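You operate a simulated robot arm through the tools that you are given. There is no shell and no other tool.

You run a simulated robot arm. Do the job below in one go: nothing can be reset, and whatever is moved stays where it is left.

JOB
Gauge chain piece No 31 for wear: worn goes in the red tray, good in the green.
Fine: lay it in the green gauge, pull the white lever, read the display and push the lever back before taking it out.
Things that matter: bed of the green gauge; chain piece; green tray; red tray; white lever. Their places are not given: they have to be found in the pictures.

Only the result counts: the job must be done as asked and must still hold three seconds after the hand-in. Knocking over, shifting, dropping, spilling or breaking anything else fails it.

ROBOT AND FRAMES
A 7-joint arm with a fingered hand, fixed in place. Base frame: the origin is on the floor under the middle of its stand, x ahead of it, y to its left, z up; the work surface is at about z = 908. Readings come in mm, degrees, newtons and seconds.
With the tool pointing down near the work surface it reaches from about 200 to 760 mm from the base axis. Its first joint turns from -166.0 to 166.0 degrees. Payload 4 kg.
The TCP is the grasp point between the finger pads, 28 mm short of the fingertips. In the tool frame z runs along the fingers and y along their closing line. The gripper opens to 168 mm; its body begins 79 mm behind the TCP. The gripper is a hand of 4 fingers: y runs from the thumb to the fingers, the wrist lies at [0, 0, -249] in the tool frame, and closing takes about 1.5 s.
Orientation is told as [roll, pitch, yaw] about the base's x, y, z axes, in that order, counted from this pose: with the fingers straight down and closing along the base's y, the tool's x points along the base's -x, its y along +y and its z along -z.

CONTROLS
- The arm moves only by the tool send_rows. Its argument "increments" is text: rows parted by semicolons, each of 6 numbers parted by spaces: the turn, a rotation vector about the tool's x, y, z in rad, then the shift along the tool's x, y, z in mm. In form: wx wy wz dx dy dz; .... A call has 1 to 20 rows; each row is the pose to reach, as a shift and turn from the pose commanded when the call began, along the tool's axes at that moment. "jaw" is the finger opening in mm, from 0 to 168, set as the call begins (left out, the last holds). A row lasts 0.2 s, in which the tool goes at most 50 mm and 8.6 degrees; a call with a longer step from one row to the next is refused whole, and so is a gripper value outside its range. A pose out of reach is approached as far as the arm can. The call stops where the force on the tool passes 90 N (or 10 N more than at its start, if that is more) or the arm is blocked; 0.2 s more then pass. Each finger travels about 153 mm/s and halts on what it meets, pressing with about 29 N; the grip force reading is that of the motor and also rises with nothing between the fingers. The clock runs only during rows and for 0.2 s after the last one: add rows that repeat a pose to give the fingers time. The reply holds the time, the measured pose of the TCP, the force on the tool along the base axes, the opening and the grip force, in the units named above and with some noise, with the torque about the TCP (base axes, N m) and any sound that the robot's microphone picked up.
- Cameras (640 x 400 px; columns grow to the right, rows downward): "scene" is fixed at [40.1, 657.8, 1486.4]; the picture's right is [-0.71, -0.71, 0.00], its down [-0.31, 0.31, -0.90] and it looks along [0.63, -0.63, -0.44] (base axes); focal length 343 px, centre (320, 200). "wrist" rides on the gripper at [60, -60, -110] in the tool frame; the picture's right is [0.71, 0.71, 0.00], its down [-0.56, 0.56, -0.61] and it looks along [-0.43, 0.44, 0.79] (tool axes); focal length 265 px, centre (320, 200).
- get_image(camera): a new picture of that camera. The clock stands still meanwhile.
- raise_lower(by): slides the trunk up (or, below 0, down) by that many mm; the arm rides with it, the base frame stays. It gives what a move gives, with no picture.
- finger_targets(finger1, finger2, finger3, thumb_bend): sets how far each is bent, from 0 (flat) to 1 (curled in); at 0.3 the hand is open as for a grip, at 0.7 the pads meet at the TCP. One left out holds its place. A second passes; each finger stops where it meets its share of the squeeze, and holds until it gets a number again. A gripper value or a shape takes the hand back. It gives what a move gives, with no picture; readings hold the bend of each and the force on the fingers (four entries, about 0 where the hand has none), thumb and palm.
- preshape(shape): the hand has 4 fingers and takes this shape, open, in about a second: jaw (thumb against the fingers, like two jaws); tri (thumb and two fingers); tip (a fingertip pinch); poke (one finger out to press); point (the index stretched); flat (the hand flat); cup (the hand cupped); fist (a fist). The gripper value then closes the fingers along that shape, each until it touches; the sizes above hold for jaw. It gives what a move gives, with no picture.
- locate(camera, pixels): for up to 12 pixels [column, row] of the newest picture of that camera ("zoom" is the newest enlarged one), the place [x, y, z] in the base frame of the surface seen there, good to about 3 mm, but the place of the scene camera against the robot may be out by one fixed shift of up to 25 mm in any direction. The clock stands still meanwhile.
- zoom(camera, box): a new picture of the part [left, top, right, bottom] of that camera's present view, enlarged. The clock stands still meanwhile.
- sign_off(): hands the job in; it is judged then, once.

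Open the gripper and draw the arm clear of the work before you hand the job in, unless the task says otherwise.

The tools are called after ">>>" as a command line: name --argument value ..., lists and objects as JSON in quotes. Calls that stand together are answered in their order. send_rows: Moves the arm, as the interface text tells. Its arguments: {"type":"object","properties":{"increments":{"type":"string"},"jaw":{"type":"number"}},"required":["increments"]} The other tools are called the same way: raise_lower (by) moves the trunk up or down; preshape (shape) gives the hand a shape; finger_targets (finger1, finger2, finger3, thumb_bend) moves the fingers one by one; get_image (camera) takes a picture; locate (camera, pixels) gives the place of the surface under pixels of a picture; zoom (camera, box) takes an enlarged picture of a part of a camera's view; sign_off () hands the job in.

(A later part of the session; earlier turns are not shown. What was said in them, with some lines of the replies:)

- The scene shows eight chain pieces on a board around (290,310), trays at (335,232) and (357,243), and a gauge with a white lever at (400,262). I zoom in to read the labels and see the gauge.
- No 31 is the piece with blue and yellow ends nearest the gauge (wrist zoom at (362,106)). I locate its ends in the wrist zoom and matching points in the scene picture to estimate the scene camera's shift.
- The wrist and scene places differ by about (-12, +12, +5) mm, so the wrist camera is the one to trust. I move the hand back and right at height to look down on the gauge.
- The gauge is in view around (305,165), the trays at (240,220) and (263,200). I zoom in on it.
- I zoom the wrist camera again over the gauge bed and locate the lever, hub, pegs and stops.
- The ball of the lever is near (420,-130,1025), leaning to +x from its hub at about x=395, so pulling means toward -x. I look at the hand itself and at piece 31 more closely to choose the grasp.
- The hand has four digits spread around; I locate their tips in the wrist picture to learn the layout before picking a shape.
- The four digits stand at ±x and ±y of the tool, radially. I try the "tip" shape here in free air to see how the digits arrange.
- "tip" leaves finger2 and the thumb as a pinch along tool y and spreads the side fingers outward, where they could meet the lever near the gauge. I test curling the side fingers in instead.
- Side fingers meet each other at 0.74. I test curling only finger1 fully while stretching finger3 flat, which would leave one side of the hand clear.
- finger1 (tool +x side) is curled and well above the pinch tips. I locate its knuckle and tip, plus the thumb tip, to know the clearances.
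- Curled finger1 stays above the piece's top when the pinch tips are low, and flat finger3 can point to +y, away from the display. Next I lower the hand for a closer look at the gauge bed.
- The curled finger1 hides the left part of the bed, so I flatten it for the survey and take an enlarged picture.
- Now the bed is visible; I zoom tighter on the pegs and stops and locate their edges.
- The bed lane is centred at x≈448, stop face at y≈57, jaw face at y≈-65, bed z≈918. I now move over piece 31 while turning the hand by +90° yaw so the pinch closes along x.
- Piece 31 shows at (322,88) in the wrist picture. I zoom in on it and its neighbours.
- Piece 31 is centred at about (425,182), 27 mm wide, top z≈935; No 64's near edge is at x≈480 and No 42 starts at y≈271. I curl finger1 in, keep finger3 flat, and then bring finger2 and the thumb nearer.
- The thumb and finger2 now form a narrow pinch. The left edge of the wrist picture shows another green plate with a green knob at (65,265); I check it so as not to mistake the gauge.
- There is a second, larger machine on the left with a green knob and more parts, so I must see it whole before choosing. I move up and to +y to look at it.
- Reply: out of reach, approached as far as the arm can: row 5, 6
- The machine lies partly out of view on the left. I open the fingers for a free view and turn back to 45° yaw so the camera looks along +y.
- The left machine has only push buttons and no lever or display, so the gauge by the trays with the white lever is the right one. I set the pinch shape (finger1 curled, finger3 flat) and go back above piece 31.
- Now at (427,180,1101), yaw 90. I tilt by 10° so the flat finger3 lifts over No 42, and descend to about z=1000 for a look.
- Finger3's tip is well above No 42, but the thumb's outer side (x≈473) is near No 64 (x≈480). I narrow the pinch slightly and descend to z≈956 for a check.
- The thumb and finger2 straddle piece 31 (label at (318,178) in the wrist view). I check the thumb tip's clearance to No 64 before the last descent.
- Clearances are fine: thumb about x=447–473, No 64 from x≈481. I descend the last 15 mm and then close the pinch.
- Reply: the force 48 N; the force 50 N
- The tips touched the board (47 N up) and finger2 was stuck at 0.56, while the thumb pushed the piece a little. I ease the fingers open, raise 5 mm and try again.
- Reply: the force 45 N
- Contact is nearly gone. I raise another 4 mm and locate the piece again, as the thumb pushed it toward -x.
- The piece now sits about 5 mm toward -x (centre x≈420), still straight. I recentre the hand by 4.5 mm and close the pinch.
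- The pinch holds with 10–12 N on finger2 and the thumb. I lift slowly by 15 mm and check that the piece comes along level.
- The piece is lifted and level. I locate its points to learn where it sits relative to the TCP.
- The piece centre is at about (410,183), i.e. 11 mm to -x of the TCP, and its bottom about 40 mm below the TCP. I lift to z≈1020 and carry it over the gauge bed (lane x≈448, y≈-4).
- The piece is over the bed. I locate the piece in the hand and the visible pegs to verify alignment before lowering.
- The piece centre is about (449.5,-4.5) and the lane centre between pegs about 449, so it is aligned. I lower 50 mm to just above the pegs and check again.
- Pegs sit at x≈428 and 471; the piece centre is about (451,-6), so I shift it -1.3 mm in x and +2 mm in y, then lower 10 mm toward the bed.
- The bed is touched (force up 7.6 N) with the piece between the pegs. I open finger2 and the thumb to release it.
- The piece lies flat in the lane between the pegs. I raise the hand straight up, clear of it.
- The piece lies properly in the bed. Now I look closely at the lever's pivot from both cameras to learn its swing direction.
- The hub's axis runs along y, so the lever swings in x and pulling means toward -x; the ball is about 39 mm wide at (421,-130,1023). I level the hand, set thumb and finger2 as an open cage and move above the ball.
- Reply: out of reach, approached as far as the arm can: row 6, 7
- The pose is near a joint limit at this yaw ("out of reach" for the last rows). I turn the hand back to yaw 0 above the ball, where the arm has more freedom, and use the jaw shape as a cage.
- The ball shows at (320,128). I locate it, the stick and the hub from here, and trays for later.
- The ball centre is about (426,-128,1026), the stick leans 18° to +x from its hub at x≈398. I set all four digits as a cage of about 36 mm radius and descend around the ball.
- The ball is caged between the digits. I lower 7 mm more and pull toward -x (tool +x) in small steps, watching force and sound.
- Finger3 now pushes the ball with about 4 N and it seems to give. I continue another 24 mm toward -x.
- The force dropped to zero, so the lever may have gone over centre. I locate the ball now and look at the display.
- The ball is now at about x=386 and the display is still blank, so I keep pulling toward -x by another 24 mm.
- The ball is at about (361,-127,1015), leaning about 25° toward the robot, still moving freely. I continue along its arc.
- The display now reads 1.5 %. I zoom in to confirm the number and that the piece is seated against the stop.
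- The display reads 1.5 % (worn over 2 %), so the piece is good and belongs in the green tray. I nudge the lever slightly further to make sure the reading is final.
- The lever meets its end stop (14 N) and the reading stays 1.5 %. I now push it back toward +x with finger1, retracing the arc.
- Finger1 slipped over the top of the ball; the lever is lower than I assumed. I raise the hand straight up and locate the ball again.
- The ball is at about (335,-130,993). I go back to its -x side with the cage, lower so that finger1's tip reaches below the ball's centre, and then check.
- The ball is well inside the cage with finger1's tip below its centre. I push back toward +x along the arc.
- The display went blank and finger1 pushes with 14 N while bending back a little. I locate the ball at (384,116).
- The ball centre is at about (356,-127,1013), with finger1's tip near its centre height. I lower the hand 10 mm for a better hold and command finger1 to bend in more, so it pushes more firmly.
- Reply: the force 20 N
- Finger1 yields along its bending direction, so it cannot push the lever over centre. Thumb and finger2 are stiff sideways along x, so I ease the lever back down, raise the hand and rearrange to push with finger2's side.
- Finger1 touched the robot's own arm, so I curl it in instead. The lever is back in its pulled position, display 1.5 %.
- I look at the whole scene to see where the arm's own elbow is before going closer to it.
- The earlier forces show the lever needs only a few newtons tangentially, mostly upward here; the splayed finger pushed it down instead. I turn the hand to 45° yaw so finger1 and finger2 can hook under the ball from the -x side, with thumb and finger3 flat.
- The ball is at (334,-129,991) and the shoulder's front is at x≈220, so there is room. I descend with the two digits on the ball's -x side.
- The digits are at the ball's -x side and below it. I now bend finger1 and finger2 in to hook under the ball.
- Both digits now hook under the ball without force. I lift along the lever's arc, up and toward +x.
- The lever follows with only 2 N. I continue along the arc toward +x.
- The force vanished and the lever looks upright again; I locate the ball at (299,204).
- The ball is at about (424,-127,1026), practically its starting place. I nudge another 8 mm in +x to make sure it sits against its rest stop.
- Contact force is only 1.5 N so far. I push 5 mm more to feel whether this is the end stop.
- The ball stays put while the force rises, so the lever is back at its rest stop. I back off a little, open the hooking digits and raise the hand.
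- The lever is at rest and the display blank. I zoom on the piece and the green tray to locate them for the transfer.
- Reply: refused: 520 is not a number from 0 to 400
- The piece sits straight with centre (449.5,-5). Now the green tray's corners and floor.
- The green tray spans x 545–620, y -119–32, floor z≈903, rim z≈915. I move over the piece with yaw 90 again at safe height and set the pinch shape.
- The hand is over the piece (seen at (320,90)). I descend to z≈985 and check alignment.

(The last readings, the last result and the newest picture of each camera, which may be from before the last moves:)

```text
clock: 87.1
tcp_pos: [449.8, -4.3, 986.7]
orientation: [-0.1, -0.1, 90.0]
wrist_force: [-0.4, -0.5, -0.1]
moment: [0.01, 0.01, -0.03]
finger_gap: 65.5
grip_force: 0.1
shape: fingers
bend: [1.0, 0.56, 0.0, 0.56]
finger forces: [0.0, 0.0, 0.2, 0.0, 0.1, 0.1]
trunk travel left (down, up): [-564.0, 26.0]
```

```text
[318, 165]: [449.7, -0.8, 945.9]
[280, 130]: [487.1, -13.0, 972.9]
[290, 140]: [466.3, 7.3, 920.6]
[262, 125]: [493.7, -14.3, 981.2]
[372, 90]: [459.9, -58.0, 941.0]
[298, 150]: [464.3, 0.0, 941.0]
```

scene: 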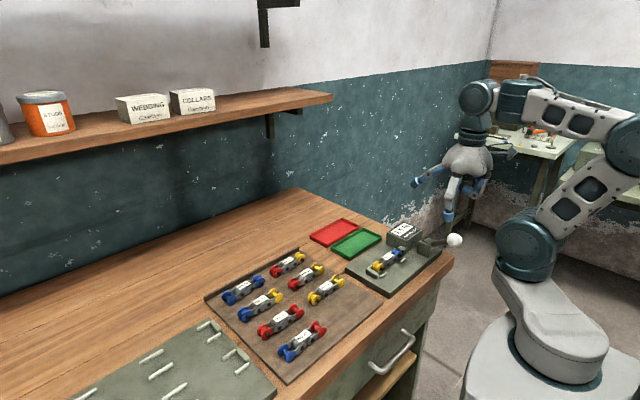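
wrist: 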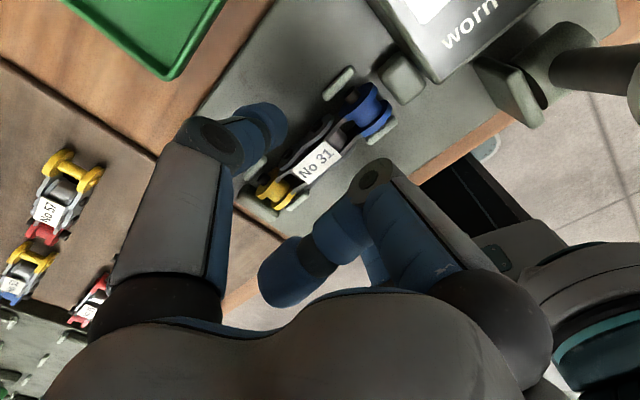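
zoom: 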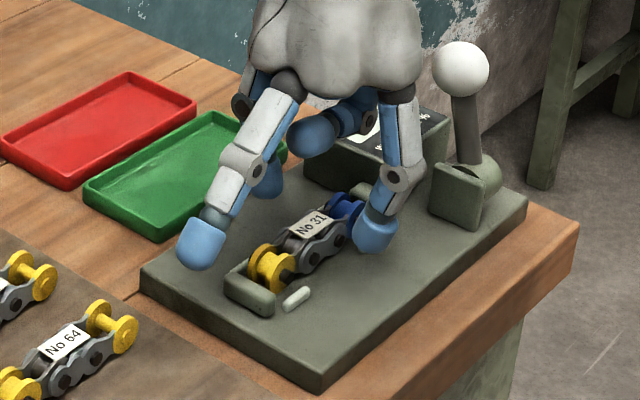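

The hand is centred on the piece. I lower to z≈965 so the tips stay above the pegs, then close the pinch.

>>> send_rows --increments "0 0 0 0 0 8; 0 0 0 0 0 16; 0 0 0 0 0 21.5; 0 0 0 0 0 21.5"

>>> finger_targets --finger2 0.76 --thumb_bend 0.76

>>> zoom --camera "wrist" --box '[220, 60, 440, 250]'

>>> zoom --camera "scene" --box '[350, 210, 430, 290]'

```text
clock: 88.1
tcp_pos: [450.1, -4.0, 965.0]
orientation: [0.0, 0.0, 90.0]
wrist_force: [0.4, 0.4, 0.1]
moment: [-0.03, -0.01, -0.03]
finger_gap: 65.6
grip_force: 0.0
shape: fingers
bend: [1.0, 0.56, 0.0, 0.56]
finger forces: [0.0, 0.0, 0.0, 0.0, 0.1, 0.0]
trunk travel left (down, up): [-564.0, 26.0]
```

```text
clock: 89.1
tcp_pos: [450.4, -4.7, 965.3]
orientation: [-0.1, 0.0, 90.0]
wrist_force: [4.4, 0.7, 5.8]
moment: [0.01, -0.04, 0.01]
finger_gap: 52.5
grip_force: 13.4
shape: fingers
bend: [1.0, 0.61, 0.0, 0.67]
finger forces: [0.0, 10.8, 0.1, 0.0, 16.2, 0.0]
trunk travel left (down, up): [-564.0, 26.0]
```

```text
2.11 times, centred on (330, 155) of wrist
```

zoom: 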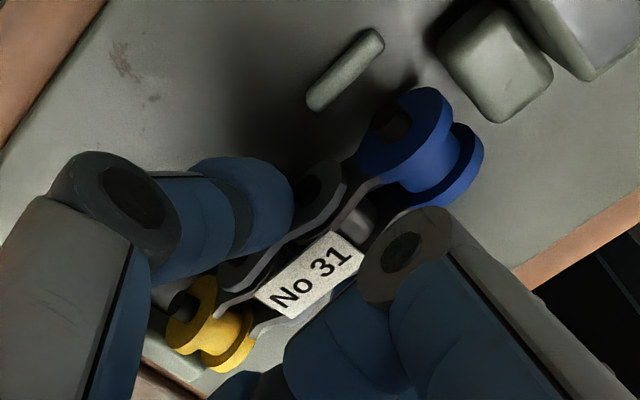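

```text
5.00 times, centred on (390, 250) of scene
```

zoom: 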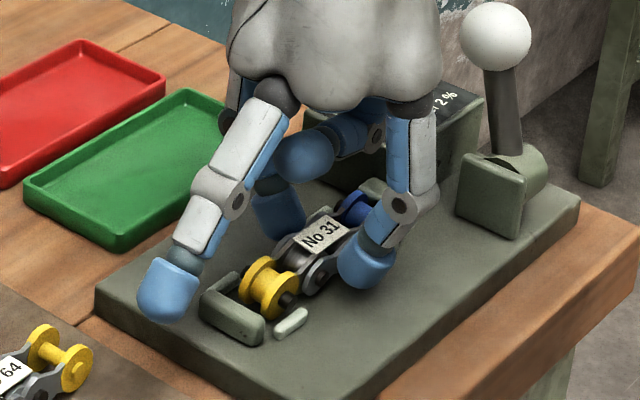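

Gripped (10.8 and 16.2 N); the piece leans slightly toward the -x pegs. I shift 3 mm toward +x to unload the pegs and lift slowly by 15 mm.

>>> send_rows --increments "0 0 0 0 -3 0; 0 0 0 0 -3 -4; 0 0 0 0 -3 -9; 0 0 0 0 -3 -15; 0 0 0 0 -3 -15"

>>> zoom --camera "wrist" --box '[220, 60, 440, 250]'

>>> locate --camera "zoom" --pixels '[[310, 278], [185, 305], [390, 120], [405, 135], [210, 330], [425, 170]]'

>>> zoom --camera "scene" --box '[350, 210, 430, 290]'

```text
clock: 90.3
tcp_pos: [452.7, -3.8, 979.8]
orientation: [-0.1, 0.0, 90.0]
wrist_force: [0.1, -0.8, -2.4]
moment: [-0.05, 0.0, 0.0]
finger_gap: 51.2
grip_force: 11.7
shape: fingers
bend: [1.0, 0.6, 0.0, 0.68]
finger forces: [0.0, 11.9, 0.0, 0.1, 11.6, 0.0]
trunk travel left (down, up): [-564.0, 26.0]
```

```text
2.11 times, centred on (330, 155) of wrist
```

zoom: 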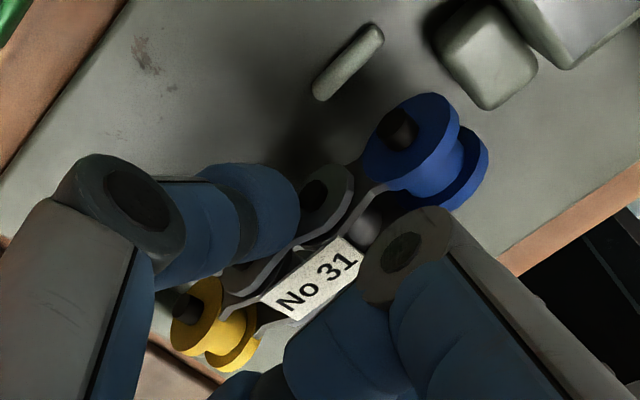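

```text
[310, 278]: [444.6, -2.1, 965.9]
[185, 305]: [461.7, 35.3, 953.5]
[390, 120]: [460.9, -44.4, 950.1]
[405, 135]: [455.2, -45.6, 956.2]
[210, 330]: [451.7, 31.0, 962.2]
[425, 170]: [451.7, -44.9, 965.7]
```

```text
5.00 times, centred on (390, 250) of scene
```

zoom: 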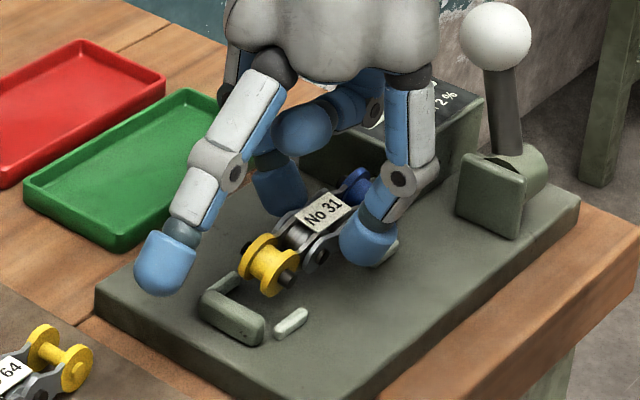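

The piece is held and clear of the pegs. I raise it to z≈1040 and carry it over the green tray's centre (582,-43).

>>> send_rows --increments "0 0 0 0 0 -6; 0 0 0 0 0 -15; 0 0 0 0 0 -26; 0 0 0 0 0 -38; 0 0 0 0 0 -50; 0 0 0 0 0 -58; 0 0 0 0 0 -60; 0 0 0 0 0 -60"

>>> send_rows --increments "0 0 0 1 -4 0; 0 0 0 3.5 -13 0; 0 0 0 7.5 -27 0; 0 0 0 12 -43 0; 0 0 0 16.5 -59 0; 0 0 0 21 -75 0; 0 0 0 25.5 -91 0; 0 0 0 30 -106 0; 0 0 0 34 -120 0; 0 0 0 36.5 -130 0; 0 0 0 38.4 -135 0; 0 0 0 38.4 -135 0"

>>> get_image --camera "wrist"

>>> zoom --camera "scene" --box '[300, 170, 430, 290]'

```text
clock: 92.1
tcp_pos: [453.8, -3.5, 1039.3]
orientation: [-0.2, 0.0, 90.0]
wrist_force: [-0.1, 0.7, -1.5]
moment: [0.04, -0.01, -0.01]
finger_gap: 50.8
grip_force: 12.0
shape: fingers
bend: [1.0, 0.6, 0.0, 0.68]
finger forces: [0.0, 12.0, 0.1, 0.0, 11.6, 0.0]
trunk travel left (down, up): [-564.0, 26.0]
```

```text
clock: 94.7
tcp_pos: [587.8, -44.5, 1040.1]
orientation: [0.0, 0.0, 90.0]
wrist_force: [0.4, -0.7, -1.6]
moment: [0.01, -0.02, 0.01]
finger_gap: 51.0
grip_force: 11.8
shape: fingers
bend: [1.0, 0.6, 0.0, 0.68]
finger forces: [0.0, 12.0, 0.0, 0.1, 11.6, 0.1]
trunk travel left (down, up): [-564.0, 26.0]
```

```text
taken
```

wrist: 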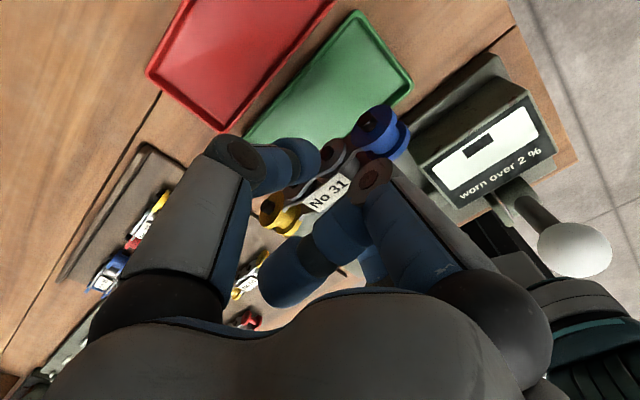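

```text
3.33 times, centred on (365, 230) of scene
```

zoom: 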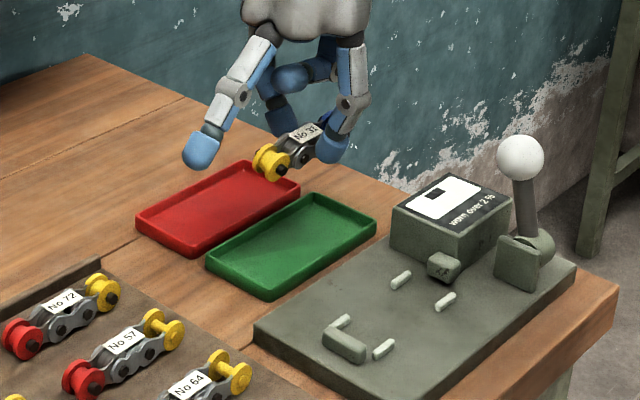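

The piece hangs over the green tray. I locate the piece and the tray rim from the wrist picture to check alignment before lowering.

>>> zoom --camera "wrist" --box '[230, 0, 450, 250]'

>>> locate --camera "wrist" --pixels '[[330, 190], [267, 204], [377, 117], [358, 14], [408, 80], [250, 138], [330, 80], [395, 45], [300, 75], [290, 110]]'

```text
1.60 times, centred on (340, 125) of wrist
```

zoom: 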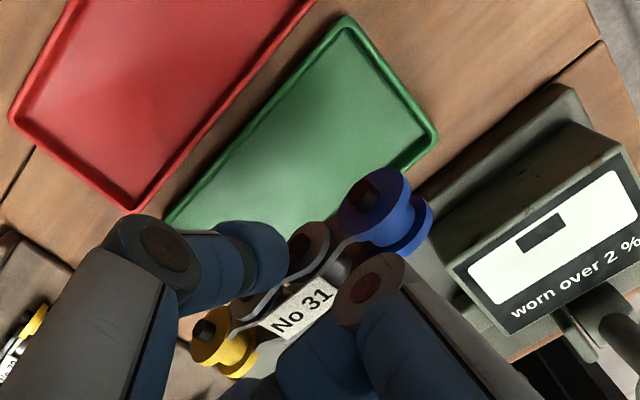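

```text
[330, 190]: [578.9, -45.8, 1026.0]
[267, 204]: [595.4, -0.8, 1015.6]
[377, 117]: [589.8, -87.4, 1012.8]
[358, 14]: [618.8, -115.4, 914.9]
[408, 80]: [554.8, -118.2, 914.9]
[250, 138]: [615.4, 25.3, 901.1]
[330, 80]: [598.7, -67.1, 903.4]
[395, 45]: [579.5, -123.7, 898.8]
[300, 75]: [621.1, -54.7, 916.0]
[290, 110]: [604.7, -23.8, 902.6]
```

The piece centre is about (580,-44); the tray's is (582.5,-43.5), so I shift 2 mm and lower to just above the rim.

>>> send_rows --increments "0 0 0 0 -2 8; 0 0 0 0 -2 20; 0 0 0 0 -2 34; 0 0 0 0 -2 48; 0 0 0 0 -2 62; 0 0 0 0 -2 70; 0 0 0 0 -2 74; 0 0 0 0 -2 74"

>>> get_image --camera "wrist"

>>> zoom --camera "scene" --box '[310, 190, 400, 280]'

>>> locate --camera "wrist" --pixels '[[330, 190], [267, 204], [377, 117], [390, 90], [420, 120], [260, 150], [290, 165]]'

```text
clock: 96.5
tcp_pos: [590.6, -43.0, 965.5]
orientation: [-0.1, 0.0, 90.1]
wrist_force: [0.3, -0.4, -2.1]
moment: [0.05, -0.01, 0.02]
finger_gap: 50.9
grip_force: 12.0
shape: fingers
bend: [1.0, 0.6, 0.0, 0.68]
finger forces: [0.0, 12.0, 0.0, 0.1, 11.7, 0.1]
trunk travel left (down, up): [-564.0, 26.0]
```

```text
taken
```

wrist: 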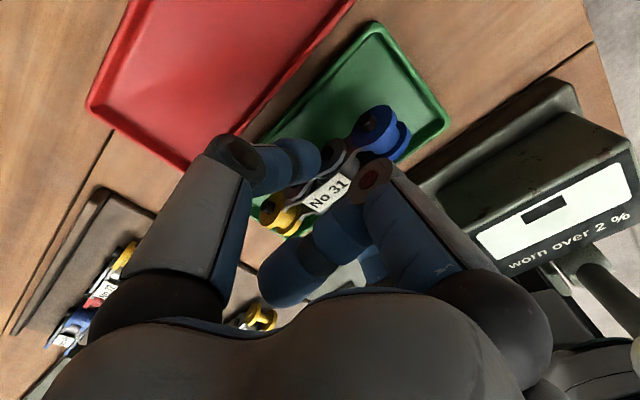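

```text
4.44 times, centred on (355, 235) of scene
```

zoom: 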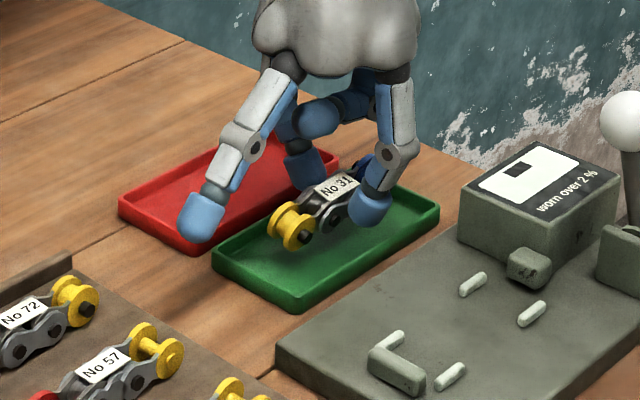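

```text
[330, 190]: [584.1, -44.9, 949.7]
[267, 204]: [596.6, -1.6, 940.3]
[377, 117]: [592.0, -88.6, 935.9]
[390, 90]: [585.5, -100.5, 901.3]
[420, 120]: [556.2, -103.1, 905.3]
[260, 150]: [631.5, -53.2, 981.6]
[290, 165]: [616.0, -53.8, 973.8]
```

The piece is centred in the tray at about (583,-45). I lower another 10 mm slowly, watching for rim contact.

>>> send_rows --increments "0 0 0 0 0 4; 0 0 0 0 0 8; 0 0 0 0 0 10; 0 0 0 0 0 10"

>>> zoom --camera "scene" --box '[320, 205, 390, 275]'

>>> zoom --camera "wrist" --box '[220, 60, 460, 260]'

>>> locate --camera "zoom" --pixels '[[280, 195], [265, 175], [300, 185], [300, 240], [160, 280], [400, 110]]'

```text
clock: 97.5
tcp_pos: [590.0, -43.5, 954.8]
orientation: [-0.1, -0.1, 90.1]
wrist_force: [0.8, 0.3, -2.1]
moment: [0.0, -0.04, 0.01]
finger_gap: 50.8
grip_force: 12.0
shape: fingers
bend: [1.0, 0.6, 0.0, 0.68]
finger forces: [0.0, 12.0, 0.0, 0.1, 11.5, 0.0]
trunk travel left (down, up): [-564.0, 26.0]
```

```text
5.71 times, centred on (355, 240) of scene
```

zoom: 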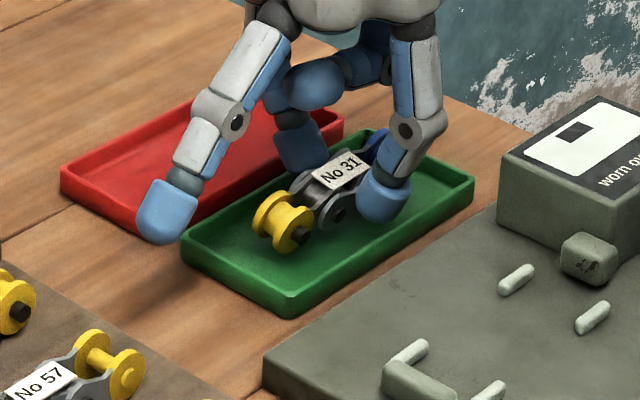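

```text
2.00 times, centred on (340, 160) of wrist
```

zoom: 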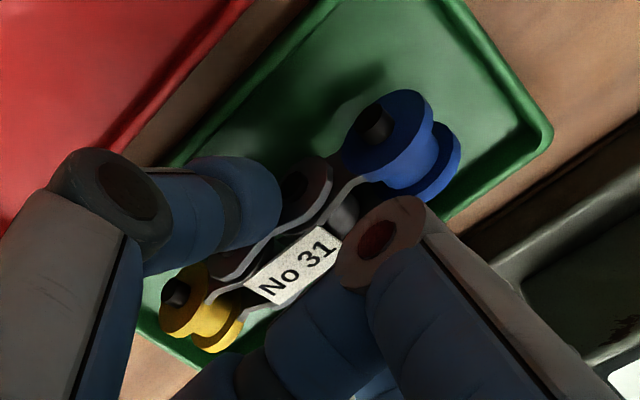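

```text
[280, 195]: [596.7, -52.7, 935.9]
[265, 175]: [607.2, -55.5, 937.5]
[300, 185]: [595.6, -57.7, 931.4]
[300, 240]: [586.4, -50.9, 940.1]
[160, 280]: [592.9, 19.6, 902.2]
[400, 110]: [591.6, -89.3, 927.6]
```

The piece hangs about 8 mm over the tray floor with the fingertips just above the rim. I release with a small opening so nothing touches the rims.

>>> finger_targets --finger2 0.56 --thumb_bend 0.63

>>> zoom --camera "scene" --box '[320, 205, 390, 275]'

>>> zoom --camera "wrist" --box '[220, 60, 460, 260]'

```text
clock: 98.5
tcp_pos: [590.4, -42.5, 955.9]
orientation: [-0.2, -0.1, 89.9]
wrist_force: [0.0, -0.1, 1.4]
moment: [0.0, -0.04, 0.02]
finger_gap: 56.7
grip_force: 0.0
shape: fingers
bend: [1.0, 0.56, 0.0, 0.63]
finger forces: [0.1, 0.0, 0.1, 0.0, 0.0, 0.0]
trunk travel left (down, up): [-564.0, 26.0]
```

```text
5.71 times, centred on (355, 240) of scene
```

zoom: 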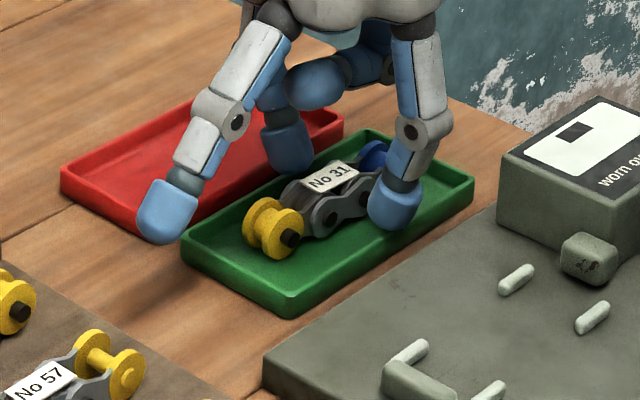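

```text
2.00 times, centred on (340, 160) of wrist
```

zoom: 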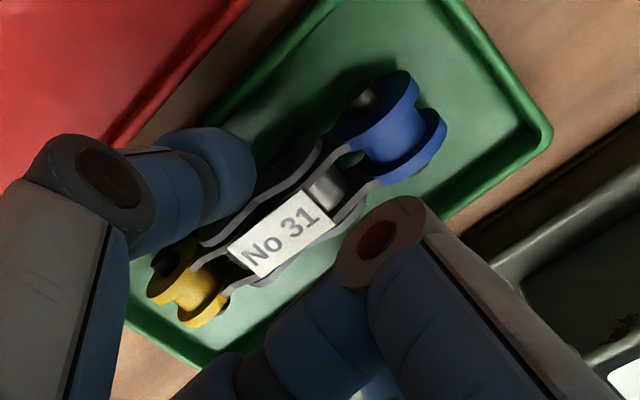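

Piece 31 lies flat in the green tray. I raise the hand straight up and away.

>>> send_rows --increments "0 0 0 0 0 -5; 0 0 0 0 0 -15; 0 0 0 0 0 -35; 0 0 0 0 0 -60; 0 0 0 0 0 -90; 0 0 0 0 0 -120; 0 0 0 0 0 -150; 0 0 0 0 0 -150"

>>> get_image --camera "scene"

>>> get_image --camera "wrist"

```text
clock: 100.3
tcp_pos: [589.5, -43.3, 1106.5]
orientation: [-0.1, 0.0, 90.0]
wrist_force: [-0.3, -0.5, -0.6]
moment: [0.02, 0.04, 0.03]
finger_gap: 56.9
grip_force: 0.0
shape: fingers
bend: [1.0, 0.56, 0.0, 0.63]
finger forces: [0.0, 0.1, 0.0, 0.1, 0.0, 0.1]
trunk travel left (down, up): [-564.0, 26.0]
```

```text
taken
```

scene: 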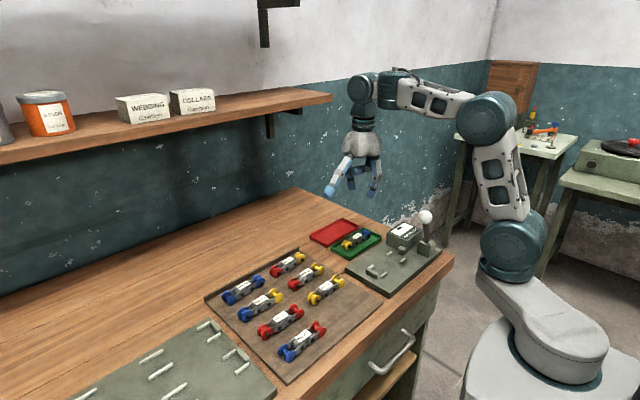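

```text
taken
```

wrist: 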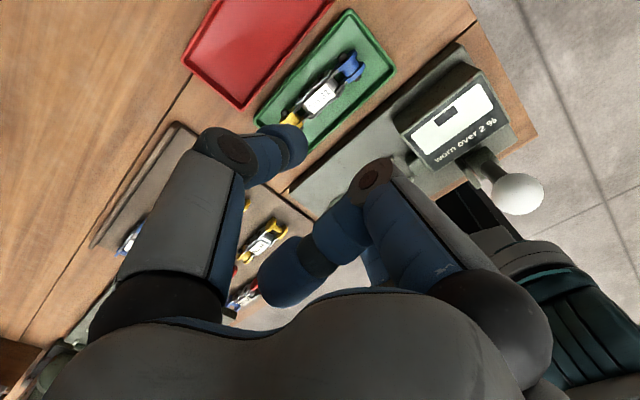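

The scene shows the piece in the green tray and everything else in place. I open the hand and draw the arm back up and clear, then take a last look.

>>> send_rows --increments "0 0 0 -5 5 -15; 0 0 0 -15 17 -30; 0 0 0 -35 34 -50; 0 0 0 -60 55 -65; 0 0 0 -90 80 -80; 0 0 0 -120 105 -90; 0 0 0 -140 122 -97; 0 0 0 -155 135 -100; 0 0 0 -155 135 -100"

>>> preshape --shape "jaw"

>>> zoom --camera "scene" --box '[300, 200, 460, 300]'

>>> zoom --camera "scene" --box '[190, 230, 390, 370]'

```text
clock: 102.3
tcp_pos: [454.7, 112.4, 1207.3]
orientation: [-0.1, 0.1, 90.0]
wrist_force: [0.2, 0.3, 0.4]
moment: [-0.01, 0.03, -0.03]
finger_gap: 56.8
grip_force: 0.1
shape: fingers
bend: [1.0, 0.56, 0.0, 0.63]
finger forces: [0.0, 0.1, 0.1, 0.1, 0.0, 0.0]
trunk travel left (down, up): [-564.0, 26.0]
```

```text
clock: 103.2
tcp_pos: [454.1, 110.9, 1206.0]
orientation: [-0.1, 0.0, 89.9]
wrist_force: [-0.8, -0.1, 0.1]
moment: [0.0, -0.01, 0.02]
finger_gap: 168.0
grip_force: 0.0
shape: jaw
bend: [0.3, 0.3, 0.3, 0.3]
finger forces: [0.1, 0.1, 0.0, 0.1, 0.0, 0.1]
trunk travel left (down, up): [-564.0, 26.0]
```

```text
4.00 times, centred on (380, 250) of scene
```

zoom: 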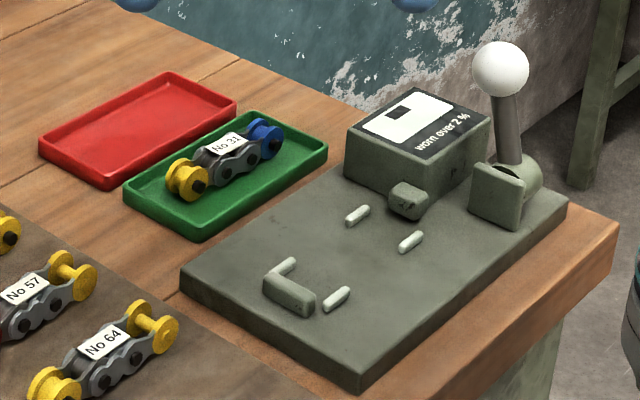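

```text
2.86 times, centred on (290, 300) of scene
```

zoom: 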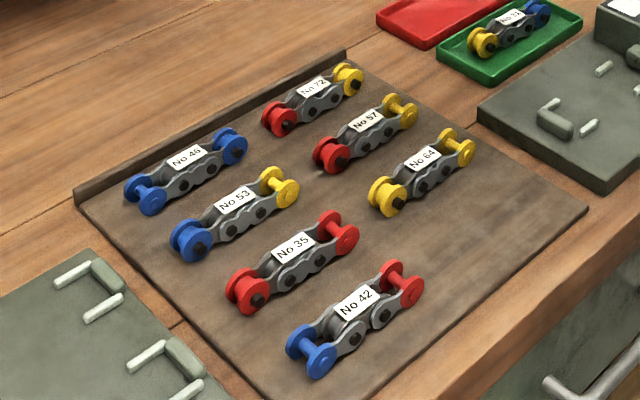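

Piece No 31 (1.5 %, good) lies flat in the green tray. The lever ball is back at its original picture position (425,217), the other seven pieces are undisturbed, and the hand is open and clear, so I hand the job in.

>>> sign_off

```text
The job is handed in.
```

Chain piece No 31 read 1.5 % on the gauge. The limit is "worn over 2 %", so it is good, and it now lies flat in the green tray.

- **Gauging:** I laid the piece in the bed of the green gauge and pulled the white lever to its stop. The display still read 1.5 % there.
- **Lever:** my first tries at pushing it back slipped or were too weak, so it stayed in the pulled position and I had to hook the ball to lift it over. It was back at its rest stop, with the display blank, before I took the piece out.
- **Placement:** I released the piece about 8 mm above the tray floor, because the fingers could not fit inside the rim.
- **Everything else:** the last pictures show the other seven pieces, both trays and the gauge undisturbed. The hand is open and the arm is clear.
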